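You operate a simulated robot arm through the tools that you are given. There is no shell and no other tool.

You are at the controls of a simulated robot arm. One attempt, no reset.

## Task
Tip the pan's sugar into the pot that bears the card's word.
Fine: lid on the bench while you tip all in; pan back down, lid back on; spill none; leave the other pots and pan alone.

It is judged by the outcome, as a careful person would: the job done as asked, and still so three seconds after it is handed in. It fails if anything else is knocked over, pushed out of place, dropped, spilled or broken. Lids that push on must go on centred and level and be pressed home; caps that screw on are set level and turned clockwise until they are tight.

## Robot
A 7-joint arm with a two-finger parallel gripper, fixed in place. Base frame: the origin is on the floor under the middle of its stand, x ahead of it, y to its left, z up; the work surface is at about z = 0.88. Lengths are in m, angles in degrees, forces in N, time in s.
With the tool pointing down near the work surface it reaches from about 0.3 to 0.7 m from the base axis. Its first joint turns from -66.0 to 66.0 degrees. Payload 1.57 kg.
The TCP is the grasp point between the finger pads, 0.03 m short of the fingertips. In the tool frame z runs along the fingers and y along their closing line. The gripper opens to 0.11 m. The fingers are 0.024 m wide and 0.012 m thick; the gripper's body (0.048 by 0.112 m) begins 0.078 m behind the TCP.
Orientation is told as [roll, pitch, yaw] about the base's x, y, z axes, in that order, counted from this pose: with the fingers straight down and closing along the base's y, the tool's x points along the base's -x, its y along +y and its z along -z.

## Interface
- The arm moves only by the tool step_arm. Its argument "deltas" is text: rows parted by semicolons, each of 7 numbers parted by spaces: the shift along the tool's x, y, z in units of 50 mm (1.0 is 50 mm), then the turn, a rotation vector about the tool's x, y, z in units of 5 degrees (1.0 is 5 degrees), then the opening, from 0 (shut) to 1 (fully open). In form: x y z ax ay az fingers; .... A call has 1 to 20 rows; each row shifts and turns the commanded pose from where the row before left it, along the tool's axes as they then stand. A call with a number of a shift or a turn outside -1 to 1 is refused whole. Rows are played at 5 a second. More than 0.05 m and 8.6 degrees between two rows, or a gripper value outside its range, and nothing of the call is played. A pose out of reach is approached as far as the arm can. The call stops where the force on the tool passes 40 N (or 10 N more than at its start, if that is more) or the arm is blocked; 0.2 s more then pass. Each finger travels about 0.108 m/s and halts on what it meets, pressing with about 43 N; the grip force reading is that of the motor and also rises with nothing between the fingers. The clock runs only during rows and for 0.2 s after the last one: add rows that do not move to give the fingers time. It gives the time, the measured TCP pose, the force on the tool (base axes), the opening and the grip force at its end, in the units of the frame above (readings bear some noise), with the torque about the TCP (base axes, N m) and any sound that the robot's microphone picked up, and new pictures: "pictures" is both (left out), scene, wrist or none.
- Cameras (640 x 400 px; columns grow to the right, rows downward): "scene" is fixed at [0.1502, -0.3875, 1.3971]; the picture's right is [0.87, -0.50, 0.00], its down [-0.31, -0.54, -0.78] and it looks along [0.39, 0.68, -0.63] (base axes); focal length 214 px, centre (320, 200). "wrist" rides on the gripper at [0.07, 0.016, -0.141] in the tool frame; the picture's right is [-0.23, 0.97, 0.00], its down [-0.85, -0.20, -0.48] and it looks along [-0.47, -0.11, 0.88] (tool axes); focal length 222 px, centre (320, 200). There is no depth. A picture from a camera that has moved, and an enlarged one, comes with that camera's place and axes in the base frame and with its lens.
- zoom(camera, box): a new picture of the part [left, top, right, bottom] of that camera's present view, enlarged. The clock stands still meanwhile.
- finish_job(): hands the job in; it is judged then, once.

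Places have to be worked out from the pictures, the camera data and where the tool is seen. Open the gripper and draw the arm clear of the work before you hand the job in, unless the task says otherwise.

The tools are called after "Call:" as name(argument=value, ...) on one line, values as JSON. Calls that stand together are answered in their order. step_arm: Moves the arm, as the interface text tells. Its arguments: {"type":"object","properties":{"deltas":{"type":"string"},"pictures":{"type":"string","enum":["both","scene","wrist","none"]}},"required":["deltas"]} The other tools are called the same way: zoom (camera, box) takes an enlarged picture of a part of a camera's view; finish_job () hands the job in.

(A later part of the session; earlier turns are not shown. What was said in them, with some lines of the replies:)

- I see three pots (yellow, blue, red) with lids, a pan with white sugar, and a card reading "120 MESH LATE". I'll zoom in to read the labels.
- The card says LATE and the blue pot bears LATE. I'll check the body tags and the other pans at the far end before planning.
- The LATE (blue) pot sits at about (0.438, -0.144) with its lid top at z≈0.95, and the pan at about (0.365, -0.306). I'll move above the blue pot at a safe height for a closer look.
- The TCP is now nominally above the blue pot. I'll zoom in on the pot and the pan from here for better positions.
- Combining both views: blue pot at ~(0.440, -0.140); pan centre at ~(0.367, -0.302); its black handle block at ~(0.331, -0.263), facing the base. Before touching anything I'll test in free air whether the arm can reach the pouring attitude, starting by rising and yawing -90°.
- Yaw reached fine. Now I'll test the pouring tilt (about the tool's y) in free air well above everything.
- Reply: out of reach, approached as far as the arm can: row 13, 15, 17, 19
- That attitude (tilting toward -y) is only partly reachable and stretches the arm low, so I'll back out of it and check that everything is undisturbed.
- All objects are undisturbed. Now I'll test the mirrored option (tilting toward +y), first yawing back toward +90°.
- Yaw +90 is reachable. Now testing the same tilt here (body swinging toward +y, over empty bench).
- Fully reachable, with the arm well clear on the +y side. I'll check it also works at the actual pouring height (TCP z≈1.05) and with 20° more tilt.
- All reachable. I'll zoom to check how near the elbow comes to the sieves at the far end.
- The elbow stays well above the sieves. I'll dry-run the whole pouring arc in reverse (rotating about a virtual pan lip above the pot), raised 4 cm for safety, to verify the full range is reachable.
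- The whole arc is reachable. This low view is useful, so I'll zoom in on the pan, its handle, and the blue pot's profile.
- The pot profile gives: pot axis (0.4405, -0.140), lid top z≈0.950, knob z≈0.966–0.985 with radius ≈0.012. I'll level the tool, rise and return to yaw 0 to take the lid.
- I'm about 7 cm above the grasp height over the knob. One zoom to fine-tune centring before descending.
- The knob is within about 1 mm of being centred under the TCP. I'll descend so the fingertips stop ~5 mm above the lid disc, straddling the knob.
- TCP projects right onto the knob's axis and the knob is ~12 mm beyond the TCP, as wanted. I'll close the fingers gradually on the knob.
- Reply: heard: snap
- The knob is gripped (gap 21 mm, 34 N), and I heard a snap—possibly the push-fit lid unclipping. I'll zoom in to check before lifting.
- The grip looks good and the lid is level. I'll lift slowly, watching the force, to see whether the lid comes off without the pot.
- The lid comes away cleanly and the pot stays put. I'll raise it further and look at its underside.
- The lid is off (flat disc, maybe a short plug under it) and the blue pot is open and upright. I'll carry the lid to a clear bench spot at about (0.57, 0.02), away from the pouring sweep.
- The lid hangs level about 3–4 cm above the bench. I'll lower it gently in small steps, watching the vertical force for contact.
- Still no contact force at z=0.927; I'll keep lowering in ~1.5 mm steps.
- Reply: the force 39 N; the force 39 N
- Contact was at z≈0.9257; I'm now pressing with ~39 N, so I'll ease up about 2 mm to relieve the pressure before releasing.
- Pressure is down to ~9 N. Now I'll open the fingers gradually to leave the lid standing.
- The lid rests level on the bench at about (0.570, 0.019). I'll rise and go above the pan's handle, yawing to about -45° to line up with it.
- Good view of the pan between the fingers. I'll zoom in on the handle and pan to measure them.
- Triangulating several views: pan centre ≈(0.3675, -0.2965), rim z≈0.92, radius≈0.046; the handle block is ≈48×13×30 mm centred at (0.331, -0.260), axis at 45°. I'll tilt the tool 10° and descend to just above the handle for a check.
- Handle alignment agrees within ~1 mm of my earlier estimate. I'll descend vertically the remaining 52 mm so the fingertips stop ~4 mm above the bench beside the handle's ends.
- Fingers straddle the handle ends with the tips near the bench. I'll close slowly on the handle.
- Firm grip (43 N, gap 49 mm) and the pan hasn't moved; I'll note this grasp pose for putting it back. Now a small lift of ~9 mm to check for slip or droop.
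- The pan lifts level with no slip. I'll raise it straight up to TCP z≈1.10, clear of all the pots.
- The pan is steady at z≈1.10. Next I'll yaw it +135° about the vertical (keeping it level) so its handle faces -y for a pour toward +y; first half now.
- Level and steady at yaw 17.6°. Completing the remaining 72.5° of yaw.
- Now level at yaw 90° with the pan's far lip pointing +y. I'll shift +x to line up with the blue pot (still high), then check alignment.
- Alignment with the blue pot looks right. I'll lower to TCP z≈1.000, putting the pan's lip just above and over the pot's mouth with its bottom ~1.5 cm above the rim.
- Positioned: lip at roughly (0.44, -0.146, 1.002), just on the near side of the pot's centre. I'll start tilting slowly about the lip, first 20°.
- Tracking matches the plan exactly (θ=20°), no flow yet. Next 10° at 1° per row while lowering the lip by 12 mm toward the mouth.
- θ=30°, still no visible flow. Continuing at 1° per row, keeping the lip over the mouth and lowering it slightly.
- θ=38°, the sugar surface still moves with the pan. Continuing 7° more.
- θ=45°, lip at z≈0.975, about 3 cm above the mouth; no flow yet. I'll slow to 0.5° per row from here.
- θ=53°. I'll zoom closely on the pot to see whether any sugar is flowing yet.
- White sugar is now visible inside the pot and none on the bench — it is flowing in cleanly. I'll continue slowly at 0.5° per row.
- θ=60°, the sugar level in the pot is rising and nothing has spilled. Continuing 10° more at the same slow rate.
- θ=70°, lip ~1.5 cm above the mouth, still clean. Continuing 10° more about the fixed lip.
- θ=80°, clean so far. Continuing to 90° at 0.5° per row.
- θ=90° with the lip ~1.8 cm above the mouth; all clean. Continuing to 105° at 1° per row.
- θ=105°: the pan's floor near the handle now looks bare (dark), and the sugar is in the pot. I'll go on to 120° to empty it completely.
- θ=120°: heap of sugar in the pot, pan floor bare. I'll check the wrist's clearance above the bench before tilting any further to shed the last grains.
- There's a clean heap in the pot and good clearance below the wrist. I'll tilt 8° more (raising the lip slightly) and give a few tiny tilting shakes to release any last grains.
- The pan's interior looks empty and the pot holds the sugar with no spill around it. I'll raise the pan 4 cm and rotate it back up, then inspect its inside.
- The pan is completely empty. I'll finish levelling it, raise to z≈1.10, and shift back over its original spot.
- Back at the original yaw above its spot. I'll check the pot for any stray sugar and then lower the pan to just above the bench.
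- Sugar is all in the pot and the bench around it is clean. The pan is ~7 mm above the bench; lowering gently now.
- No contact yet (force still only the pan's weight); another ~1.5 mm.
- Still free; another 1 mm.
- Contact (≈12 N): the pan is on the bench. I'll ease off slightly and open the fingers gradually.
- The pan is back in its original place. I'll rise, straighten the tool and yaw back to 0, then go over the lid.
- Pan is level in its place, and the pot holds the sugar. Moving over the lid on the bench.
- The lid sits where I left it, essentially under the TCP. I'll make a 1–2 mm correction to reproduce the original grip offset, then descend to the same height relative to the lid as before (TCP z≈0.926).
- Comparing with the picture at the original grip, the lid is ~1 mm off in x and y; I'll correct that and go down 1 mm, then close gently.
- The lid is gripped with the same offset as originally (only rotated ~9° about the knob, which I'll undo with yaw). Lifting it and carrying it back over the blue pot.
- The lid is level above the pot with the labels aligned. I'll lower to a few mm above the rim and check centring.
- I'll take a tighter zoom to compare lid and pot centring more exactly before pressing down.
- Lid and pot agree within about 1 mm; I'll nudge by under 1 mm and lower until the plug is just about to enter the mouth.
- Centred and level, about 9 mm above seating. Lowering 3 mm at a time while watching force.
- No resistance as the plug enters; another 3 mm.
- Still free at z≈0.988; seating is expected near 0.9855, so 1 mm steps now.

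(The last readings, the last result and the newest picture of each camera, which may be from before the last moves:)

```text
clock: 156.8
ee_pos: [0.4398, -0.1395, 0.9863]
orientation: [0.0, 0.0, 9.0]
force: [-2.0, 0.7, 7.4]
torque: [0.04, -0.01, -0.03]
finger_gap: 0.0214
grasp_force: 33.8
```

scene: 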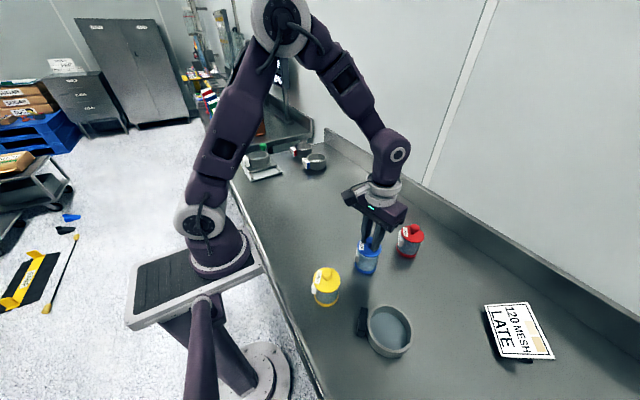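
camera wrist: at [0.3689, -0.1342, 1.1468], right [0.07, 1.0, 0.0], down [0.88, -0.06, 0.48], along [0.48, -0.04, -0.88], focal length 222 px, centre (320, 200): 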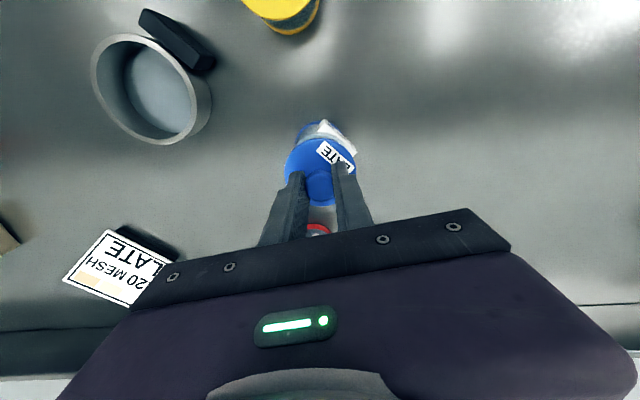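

Contact begins (7 N) near z≈0.986. I'll press down another 1 mm to push the lid home.

Call:
step_arm(deltas="0 0 0.02 0 0 0 0; 0 0 0 0 0 0 0", pictures="scene")

Call:
zoom(camera="scene", box=[350, 228, 390, 278])

```text
clock: 157.4
ee_pos: [0.4397, -0.139, 0.9867]
orientation: [-0.1, 0.0, 9.0]
force: [-4.1, 3.3, 36.4]
torque: [0.13, 0.19, -0.01]
finger_gap: 0.0211
grasp_force: 34.5
```

scene: 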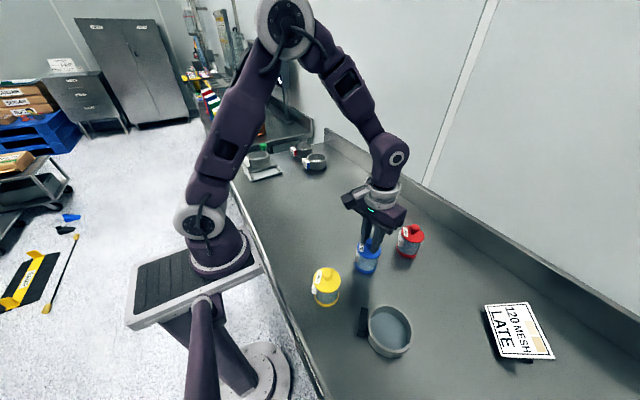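

```text
8.00 times, centred on (370, 253) of scene
camera zoom: at [0.1496, -0.3872, 1.3972], right [0.87, -0.5, 0.0], down [-0.31, -0.54, -0.78], along [0.39, 0.68, -0.62], focal length 1716 px, centre (-80, -224)
```

zoom: 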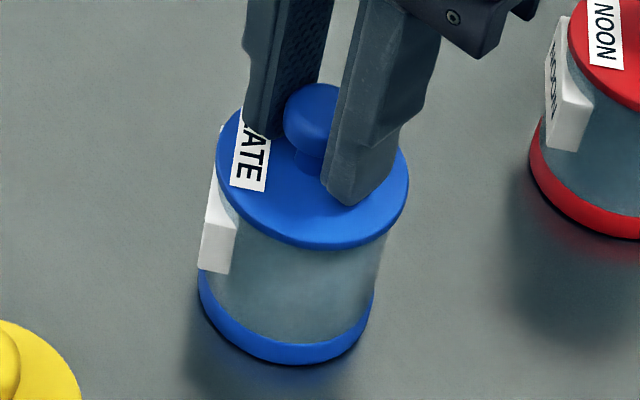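

Pressing at 36 N without a click yet; I'll press a bit harder in 0.5 mm steps.

Call:
step_arm(deltas="0 0 0.01 0 0 0 0; 0 0 0 0 0 0 0", pictures="none")

```text
clock: 158.0
ee_pos: [0.4409, -0.1391, 0.9845]
orientation: [-0.1, 0.0, 8.9]
force: [-0.2, 3.9, 40.5]
torque: [0.13, -0.09, 0.03]
finger_gap: 0.0212
grasp_force: 34.1
```

The fingers are starting to slip on the knob at 40 N. I'll relieve the pressure, open, and then press from above with closed fingers.

Call:
step_arm(deltas="0 0 -0.012 0 0 0 0; 0 0 0 0 0 0 0.2; 0 0 0 0 0 0 0.23; 0 0 0 0 0 0 0.28; 0 0 0 0 0 0 0.4; 0 0 0 0 0 0 0.6; 0 0 0 0 0 0 0.6", pictures="both")

Call:
zoom(camera="scene", box=[350, 228, 390, 278])

Call:
zoom(camera="wrist", box=[260, 105, 380, 245])

```text
clock: 159.6
ee_pos: [0.4403, -0.1396, 0.9844]
orientation: [0.0, 0.0, 8.9]
force: [0.9, 0.3, -0.2]
torque: [0.0, 0.02, -0.01]
finger_gap: 0.0661
grasp_force: 0.1
heard: snap
camera wrist: at [0.3682, -0.1332, 1.1276], right [0.07, 1.0, 0.0], down [0.88, -0.06, 0.48], along [0.48, -0.04, -0.88], focal length 222 px, centre (320, 200)
```

scene: 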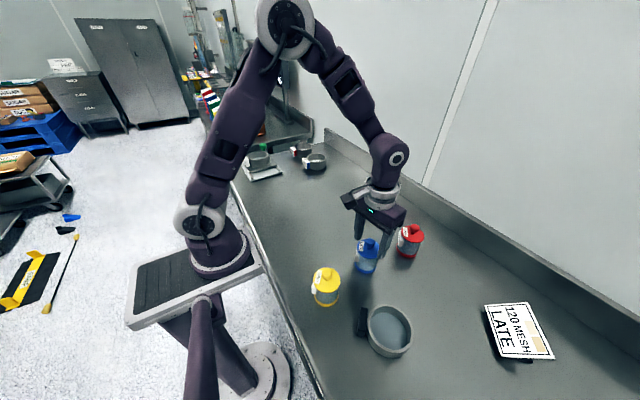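
wrist: 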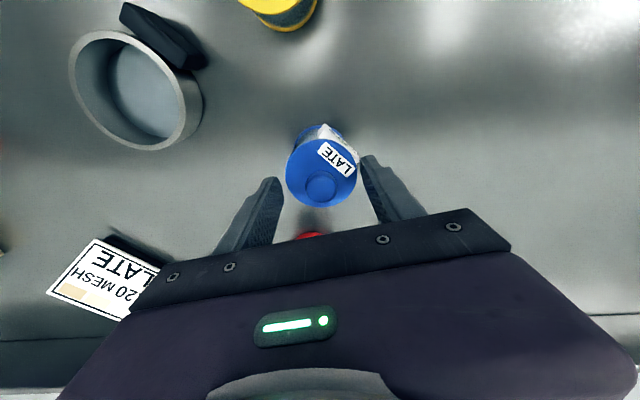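

```text
8.00 times, centred on (370, 253) of scene
camera zoom: at [0.1502, -0.3875, 1.3971], right [0.87, -0.5, 0.0], down [-0.31, -0.54, -0.78], along [0.39, 0.68, -0.63], focal length 1716 px, centre (-80, -224)
```

zoom: 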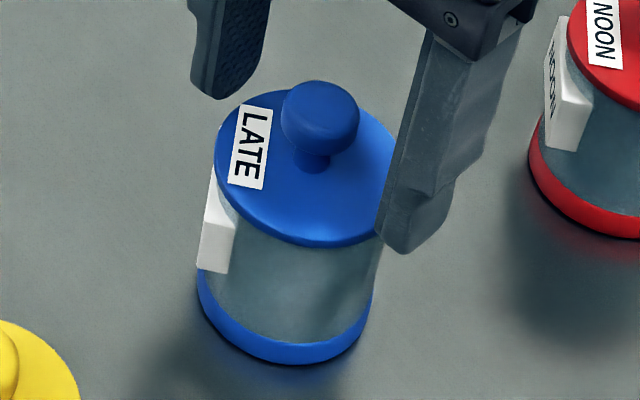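

```text
2.86 times, centred on (320, 175) of wrist
camera zoom: at [0.3682, -0.1332, 1.1276], right [0.07, 1.0, 0.0], down [0.88, -0.06, 0.48], along [0.48, -0.04, -0.88], focal length 635 px, centre (320, 271)
```

zoom: 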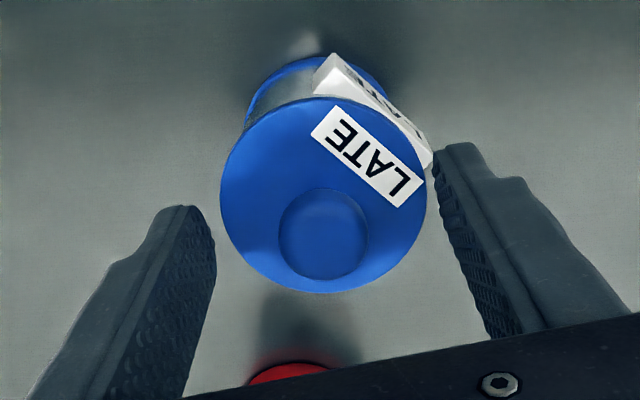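

A snap was heard on release — it could be the lid clicking home. To be sure, I'll rise, close the fingers and press straight down on the knob's top.

Call:
step_arm(deltas="0 0 -0.3 0 0 0 0.7; 0 0 -0.6 0 0 0 0.8; 0 0 -0.2 0 0 0 0.8; 0 0 0 0 0 0 0.4; 0 0 0 0 0 0 0; 0 0 0 0 0 0 0; 0 0 0 0 0 0 0; 0 0 0 0 0 0 0", pictures="both")

Call:
zoom(camera="scene", box=[335, 200, 435, 300])

Call:
zoom(camera="wrist", box=[260, 85, 400, 245])

```text
clock: 161.4
ee_pos: [0.4383, -0.1389, 1.0397]
orientation: [0.0, -0.1, 9.1]
force: [0.3, 0.0, -0.3]
torque: [0.0, -0.03, 0.02]
finger_gap: 0.0
grasp_force: 21.4
camera wrist: at [0.3681, -0.133, 1.1829], right [0.07, 1.0, 0.0], down [0.88, -0.06, 0.48], along [0.48, -0.04, -0.88], focal length 222 px, centre (320, 200)
```

scene: 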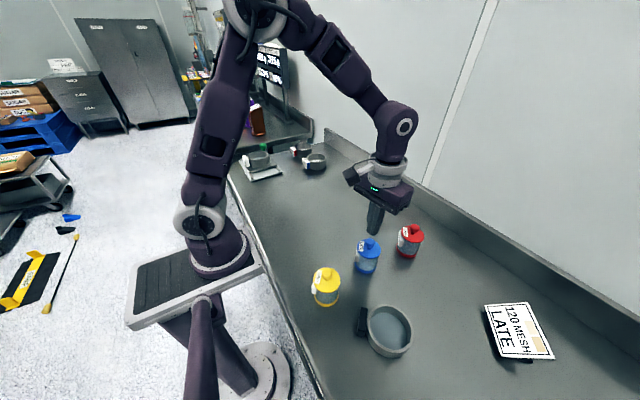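
wrist: 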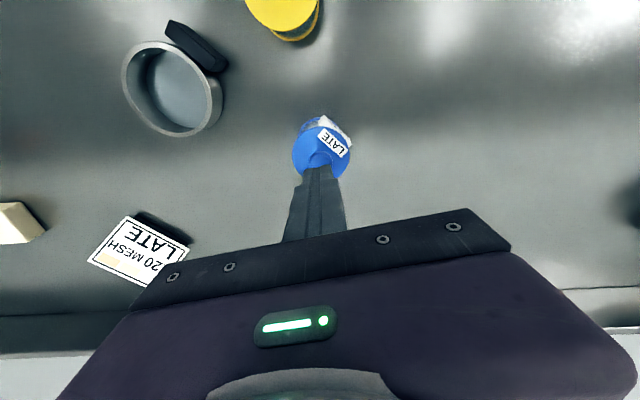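

```text
4.00 times, centred on (385, 250) of scene
camera zoom: at [0.1502, -0.3875, 1.3971], right [0.87, -0.5, 0.0], down [-0.31, -0.54, -0.78], along [0.39, 0.68, -0.63], focal length 858 px, centre (60, 0)
```

zoom: 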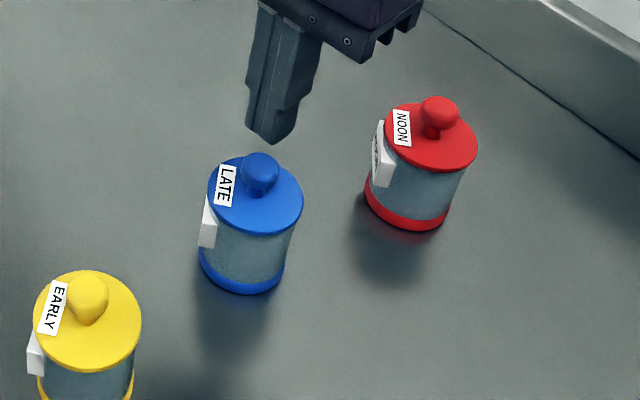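

```text
2.50 times, centred on (330, 165) of wrist
camera zoom: at [0.3681, -0.133, 1.1829], right [0.07, 1.0, 0.0], down [0.88, -0.06, 0.48], along [0.48, -0.04, -0.88], focal length 555 px, centre (295, 288)
```

zoom: 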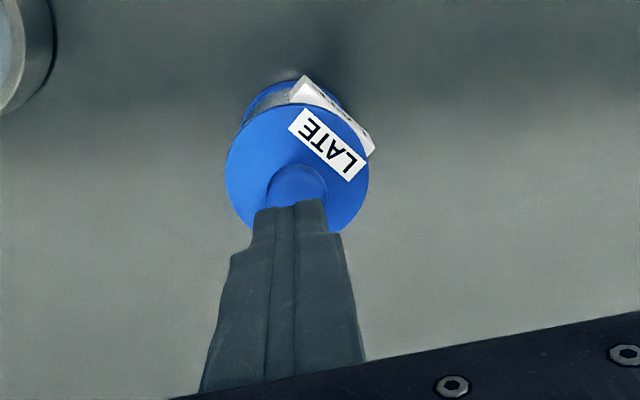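

The lid looks seated and level, matching the other pots. I'll press down on the knob's top with the closed fingertips.

Call:
step_arm(deltas="0 0 0.2 0 0 0 0; 0 0 0.2 0 0 0 0; 0 0 0.04 0 0 0 0; 0 0 0 0 0 0 0", pictures="none")

```text
clock: 162.4
ee_pos: [0.4393, -0.1392, 1.017]
orientation: [0.0, 0.0, 9.0]
force: [0.4, -0.6, 0.1]
torque: [0.01, 0.0, 0.01]
finger_gap: 0.0
grasp_force: 21.2
```

Call:
step_arm(deltas="0 0 0.02 0 0 0 0; 0 0 0.02 0 0 0 0; 0 0 0 0 0 0 0", pictures="none")

```text
clock: 163.2
ee_pos: [0.44, -0.1384, 1.0169]
orientation: [0.0, 0.0, 8.9]
force: [-0.5, 0.2, -0.1]
torque: [-0.04, 0.02, 0.04]
finger_gap: 0.0
grasp_force: 20.9
```

No contact yet; continuing down in 1 mm steps.

Call:
step_arm(deltas="0 0 0.02 0 0 0 0; 0 0 0 0 0 0 0", pictures="none")

```text
clock: 163.8
ee_pos: [0.4415, -0.1393, 1.0158]
orientation: [0.0, 0.1, 9.0]
force: [-0.9, 0.7, -0.5]
torque: [0.0, -0.02, -0.01]
finger_gap: 0.0001
grasp_force: 21.2
```

Call:
step_arm(deltas="0 0 0.02 0 0 0 0; 0 0 0 0 0 0 0", pictures="none")

```text
clock: 164.4
ee_pos: [0.4399, -0.1394, 1.0144]
orientation: [0.1, 0.0, 9.0]
force: [0.1, 0.2, 0.8]
torque: [0.0, 0.01, -0.03]
finger_gap: 0.0
grasp_force: 21.3
```

Call:
step_arm(deltas="0 0 0.015 0 0 0 0; 0 0 0 0 0 0 0", pictures="none")

```text
clock: 165.0
ee_pos: [0.4392, -0.1394, 1.0122]
orientation: [-0.1, 0.0, 9.0]
force: [-0.2, -0.7, 0.6]
torque: [0.0, 0.02, 0.0]
finger_gap: 0.0004
grasp_force: 21.3
```

Call:
step_arm(deltas="0 0 0.015 0 0 0 0; 0 0 0 0 0 0 0", pictures="wrist")

Call:
zoom(camera="scene", box=[350, 215, 400, 280])

```text
clock: 165.6
ee_pos: [0.4396, -0.139, 1.013]
orientation: [0.0, 0.0, 9.0]
force: [-1.1, 0.3, 0.4]
torque: [-0.01, 0.01, -0.01]
finger_gap: 0.0002
grasp_force: 21.3
camera wrist: at [0.3681, -0.1331, 1.1549], right [0.07, 1.0, 0.0], down [0.88, -0.06, 0.48], along [0.48, -0.04, -0.88], focal length 222 px, centre (320, 200)
```

wrist: 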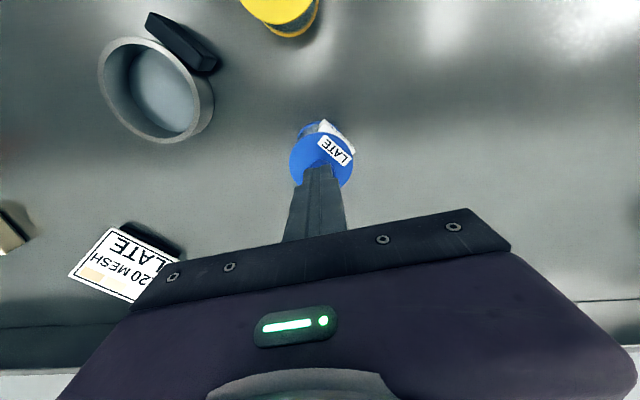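

```text
6.15 times, centred on (375, 248) of scene
camera zoom: at [0.1502, -0.3875, 1.3971], right [0.87, -0.5, 0.0], down [-0.31, -0.54, -0.78], along [0.39, 0.68, -0.63], focal length 1320 px, centre (-18, -92)
```

zoom: 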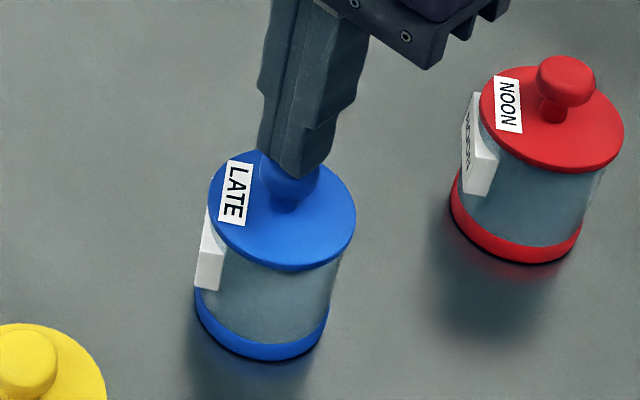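

Fingertips are just over the knob but not yet touching; continuing in ~0.75 mm steps.

Call:
step_arm(deltas="0 0 0.015 0 0 0 0; 0 0 0 0 0 0 0", pictures="none")

```text
clock: 166.2
ee_pos: [0.4406, -0.1399, 1.011]
orientation: [-0.1, -0.1, 8.9]
force: [0.0, 0.2, 0.0]
torque: [-0.01, 0.03, 0.0]
finger_gap: 0.0002
grasp_force: 20.8
```

Call:
step_arm(deltas="0 0 0.015 0 0 0 0; 0 0 0 0 0 0 0", pictures="none")

```text
clock: 166.8
ee_pos: [0.4394, -0.1396, 1.0112]
orientation: [0.0, 0.0, 9.0]
force: [-0.3, -0.3, 0.1]
torque: [0.02, 0.0, 0.02]
finger_gap: 0.0002
grasp_force: 21.2
```

Call:
step_arm(deltas="0 0 0.015 0 0 0 0; 0 0 0 0 0 0 0", pictures="none")

```text
clock: 167.4
ee_pos: [0.4397, -0.14, 1.0109]
orientation: [0.0, 0.0, 9.0]
force: [0.7, 0.0, -0.9]
torque: [0.0, -0.01, -0.02]
finger_gap: 0.0
grasp_force: 21.3
```

Call:
step_arm(deltas="0 0 0.02 0 0 0 0; 0 0 0 0 0 0 0", pictures="none")

```text
clock: 168.0
ee_pos: [0.4394, -0.1398, 1.0091]
orientation: [-0.1, 0.0, 9.0]
force: [0.5, -0.4, 0.9]
torque: [-0.01, -0.03, -0.01]
finger_gap: 0.0
grasp_force: 21.4
```

Still no contact; 1 mm more.

Call:
step_arm(deltas="0 0 0.02 0 0 0 0; 0 0 0 0 0 0 0", pictures="none")

```text
clock: 168.6
ee_pos: [0.4397, -0.1396, 1.0083]
orientation: [-0.1, -0.1, 9.0]
force: [-1.8, 1.0, 22.2]
torque: [-0.03, 0.03, 0.01]
finger_gap: 0.0
grasp_force: 21.4
```

Contact, 22 N on the knob. Pressing a little more to make sure it's home.

Call:
step_arm(deltas="0 0 0.01 0 0 0 0; 0 0 0 0 0 0 0", pictures="none")

```text
clock: 169.3
ee_pos: [0.4399, -0.1409, 1.0083]
orientation: [-0.2, -0.2, 9.0]
force: [-4.0, 1.1, 13.4]
torque: [0.04, 0.13, 0.0]
finger_gap: 0.0001
grasp_force: 21.6
stopped in row 2: the force on the tool passed its limit at 41 N (the readings are from after the stop); the commanded pose is now the measured one
```

41 N on the knob with no movement and no further click: the lid is firmly home. I'll back off upward, open the gripper and inspect.

Call:
step_arm(deltas="0 0 -0.05 0 0 0 0; 0 0 -0.4 0 0 0 0; 0 0 -0.8 0 0 0 0; 0 0 -0.8 0 0 0 0.5; 0 0 -0.8 0 0 0 1; 0 0 0 0 0 0 1; 0 0 0 0 0 0 1", pictures="both")

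Call:
zoom(camera="scene", box=[345, 230, 395, 285])

Call:
zoom(camera="wrist", box=[280, 90, 370, 180])

Call:
zoom(camera="scene", box=[300, 210, 440, 370])

```text
clock: 170.9
ee_pos: [0.4398, -0.1406, 1.1499]
orientation: [-0.1, -0.1, 9.0]
force: [0.7, 0.8, -0.1]
torque: [0.02, 0.01, 0.01]
finger_gap: 0.1102
grasp_force: 0.0
camera wrist: at [0.3682, -0.1329, 1.2922], right [0.07, 1.0, 0.0], down [0.87, -0.06, 0.48], along [0.48, -0.04, -0.88], focal length 222 px, centre (320, 200)
```

scene: 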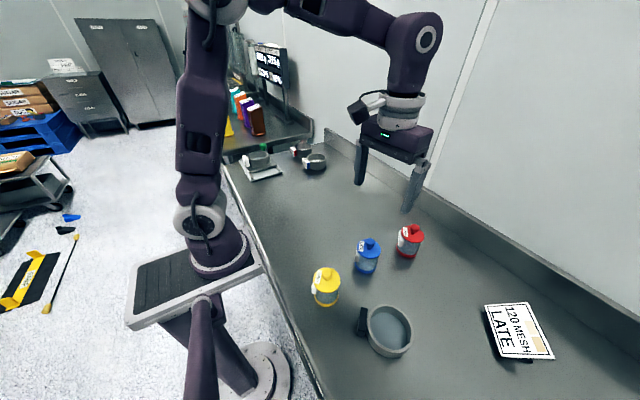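
wrist: 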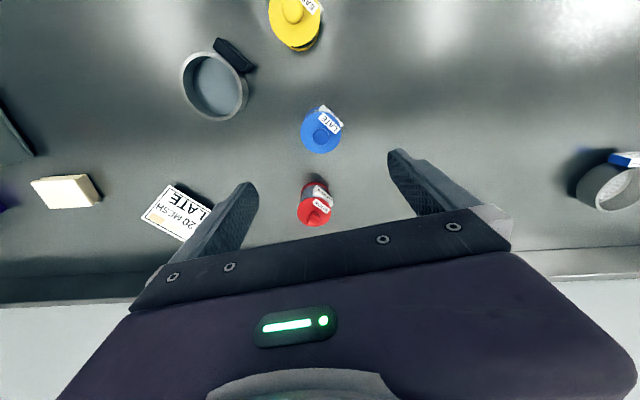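

```text
7.27 times, centred on (370, 258) of scene
camera zoom: at [0.1502, -0.3875, 1.3971], right [0.87, -0.5, 0.0], down [-0.31, -0.54, -0.78], along [0.39, 0.68, -0.63], focal length 1560 px, centre (-44, -218)
```

zoom: 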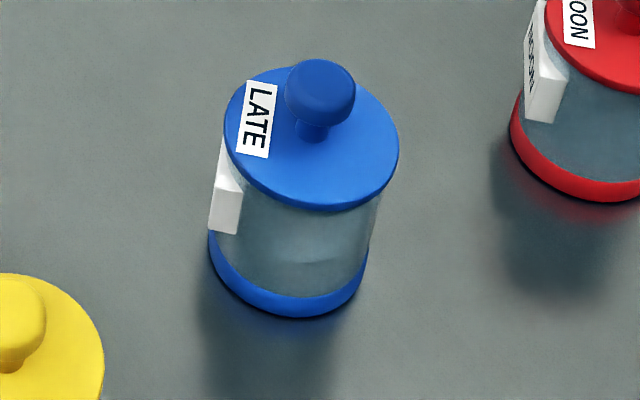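

```text
4.44 times, centred on (325, 135) of wrist
camera zoom: at [0.3682, -0.1329, 1.2922], right [0.07, 1.0, 0.0], down [0.87, -0.06, 0.48], along [0.48, -0.04, -0.88], focal length 987 px, centre (298, 489)
```

zoom: 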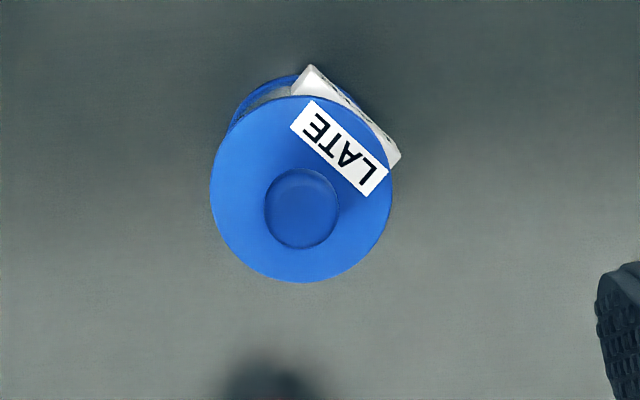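

```text
2.50 times, centred on (370, 290) of scene
camera zoom: at [0.1502, -0.3875, 1.3971], right [0.87, -0.5, 0.0], down [-0.31, -0.54, -0.78], along [0.39, 0.68, -0.63], focal length 536 px, centre (195, -25)
```

zoom: 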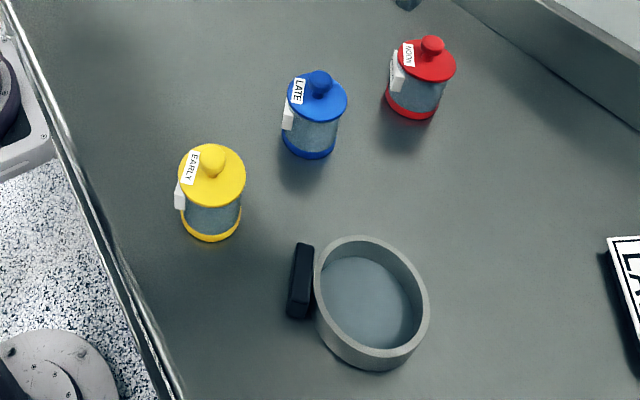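

The lid sits exactly as it did originally relative to the pot (level, centred). I'll retreat to a clear pose and make a final check of the pan and all objects.

Call:
step_arm(deltas="0 0 -0.8 0 0 0 1; 0 0 -0.8 0 0 0 1; 0 0 0 0 0 0.9 1; 0 0 0 0 0 0.9 1; -0.15 0.65 0 0 0 0 1; -0.15 0.65 0 0 0 0 1; -0.15 0.65 0 0 0 0 1; -0.15 0.65 0 0 0 0 1; 0 0 0 0 0 0 1; 0 0 0 0 0 0 1", pictures="both")

Call:
zoom(camera="scene", box=[340, 290, 430, 370])

Call:
zoom(camera="scene", box=[290, 210, 450, 310])

Call:
zoom(camera="wrist", box=[120, 0, 300, 200])

```text
clock: 173.1
ee_pos: [0.4696, -0.0072, 1.2292]
orientation: [0.0, -0.1, -0.1]
force: [-0.4, -0.4, -0.3]
torque: [0.01, -0.01, -0.01]
finger_gap: 0.1098
grasp_force: 0.0
camera wrist: at [0.3998, 0.0088, 1.3719], right [0.23, 0.97, 0.0], down [0.85, -0.2, 0.48], along [0.47, -0.11, -0.88], focal length 222 px, centre (320, 200)
```

scene: 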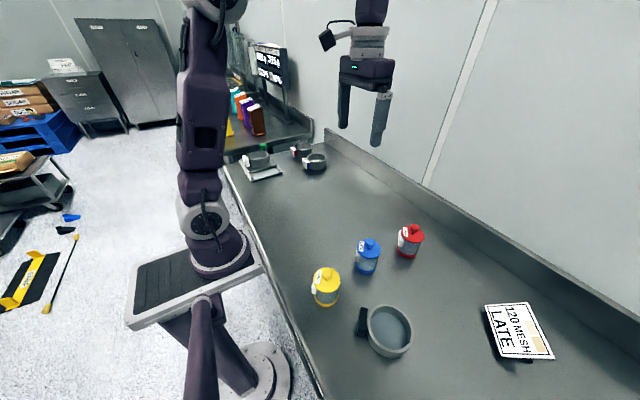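
wrist: 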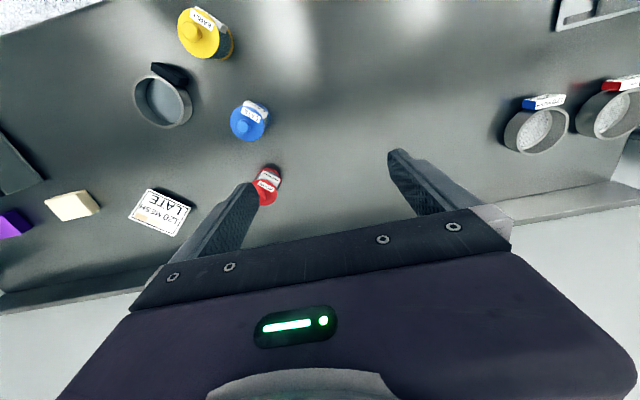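

```text
5.00 times, centred on (385, 330) of scene
camera zoom: at [0.1502, -0.3875, 1.3971], right [0.87, -0.5, 0.0], down [-0.31, -0.54, -0.78], along [0.39, 0.68, -0.63], focal length 1072 px, centre (-5, -450)
```

zoom: 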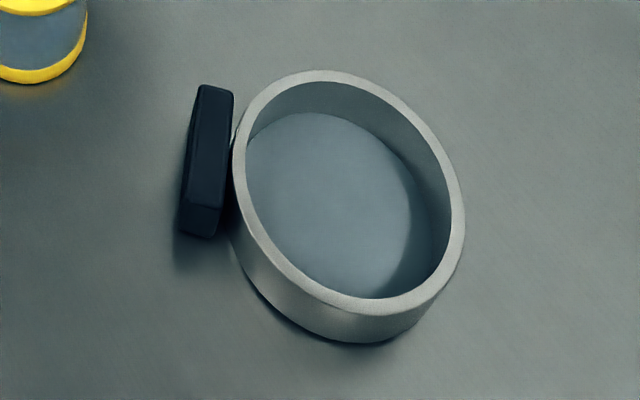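

```text
4.00 times, centred on (370, 260) of scene
camera zoom: at [0.1502, -0.3875, 1.3971], right [0.87, -0.5, 0.0], down [-0.31, -0.54, -0.78], along [0.39, 0.68, -0.63], focal length 858 px, centre (120, -40)
```

zoom: 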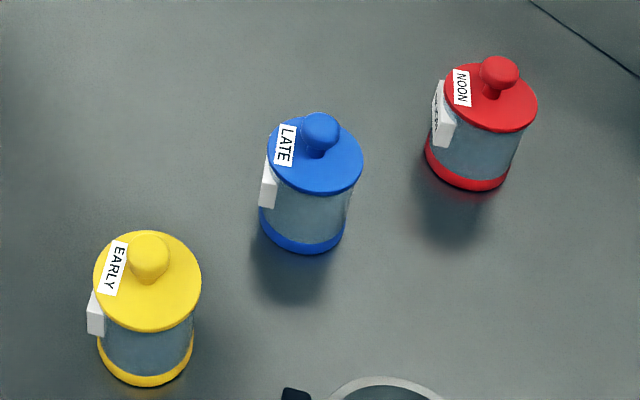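

```text
2.00 times, centred on (210, 100) of wrist
camera zoom: at [0.3998, 0.0088, 1.3719], right [0.23, 0.97, 0.0], down [0.85, -0.2, 0.48], along [0.47, -0.11, -0.88], focal length 444 px, centre (540, 400)
```

zoom: 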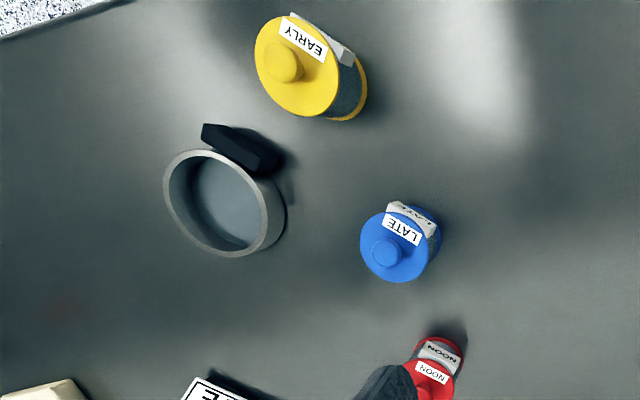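

Everything is as wanted: the blue LATE pot holds all the sugar with its lid level and pressed home. The empty pan is back in its place, the other pots are untouched, the bench is clean, and the gripper is open and clear. Handing in.

Call:
finish_job()

```text
The job is handed in.
```

The pan's sugar is in the blue LATE pot, which is the word on the card, and I've handed the job in.

- **Sugar:** I tilted the pan slowly to about 128° with its lip over the pot, then gave it a few small shakes. The inside looked bare afterwards, and I saw no sugar on the bench.
- **Pan:** It is back down on the bench, within about 1 mm of where it started.
- **Lid:** It is back on, level and centred. I heard a snap as I released it, then pressed on the knob to 41 N, and it neither moved nor clicked again. From the pictures it sits at its original height.
- **Everything else:** The other two pots, the sieves and the card look the same as at the start. The blue pot itself shifted by about 1 mm.

The gripper is open and clear of the work.
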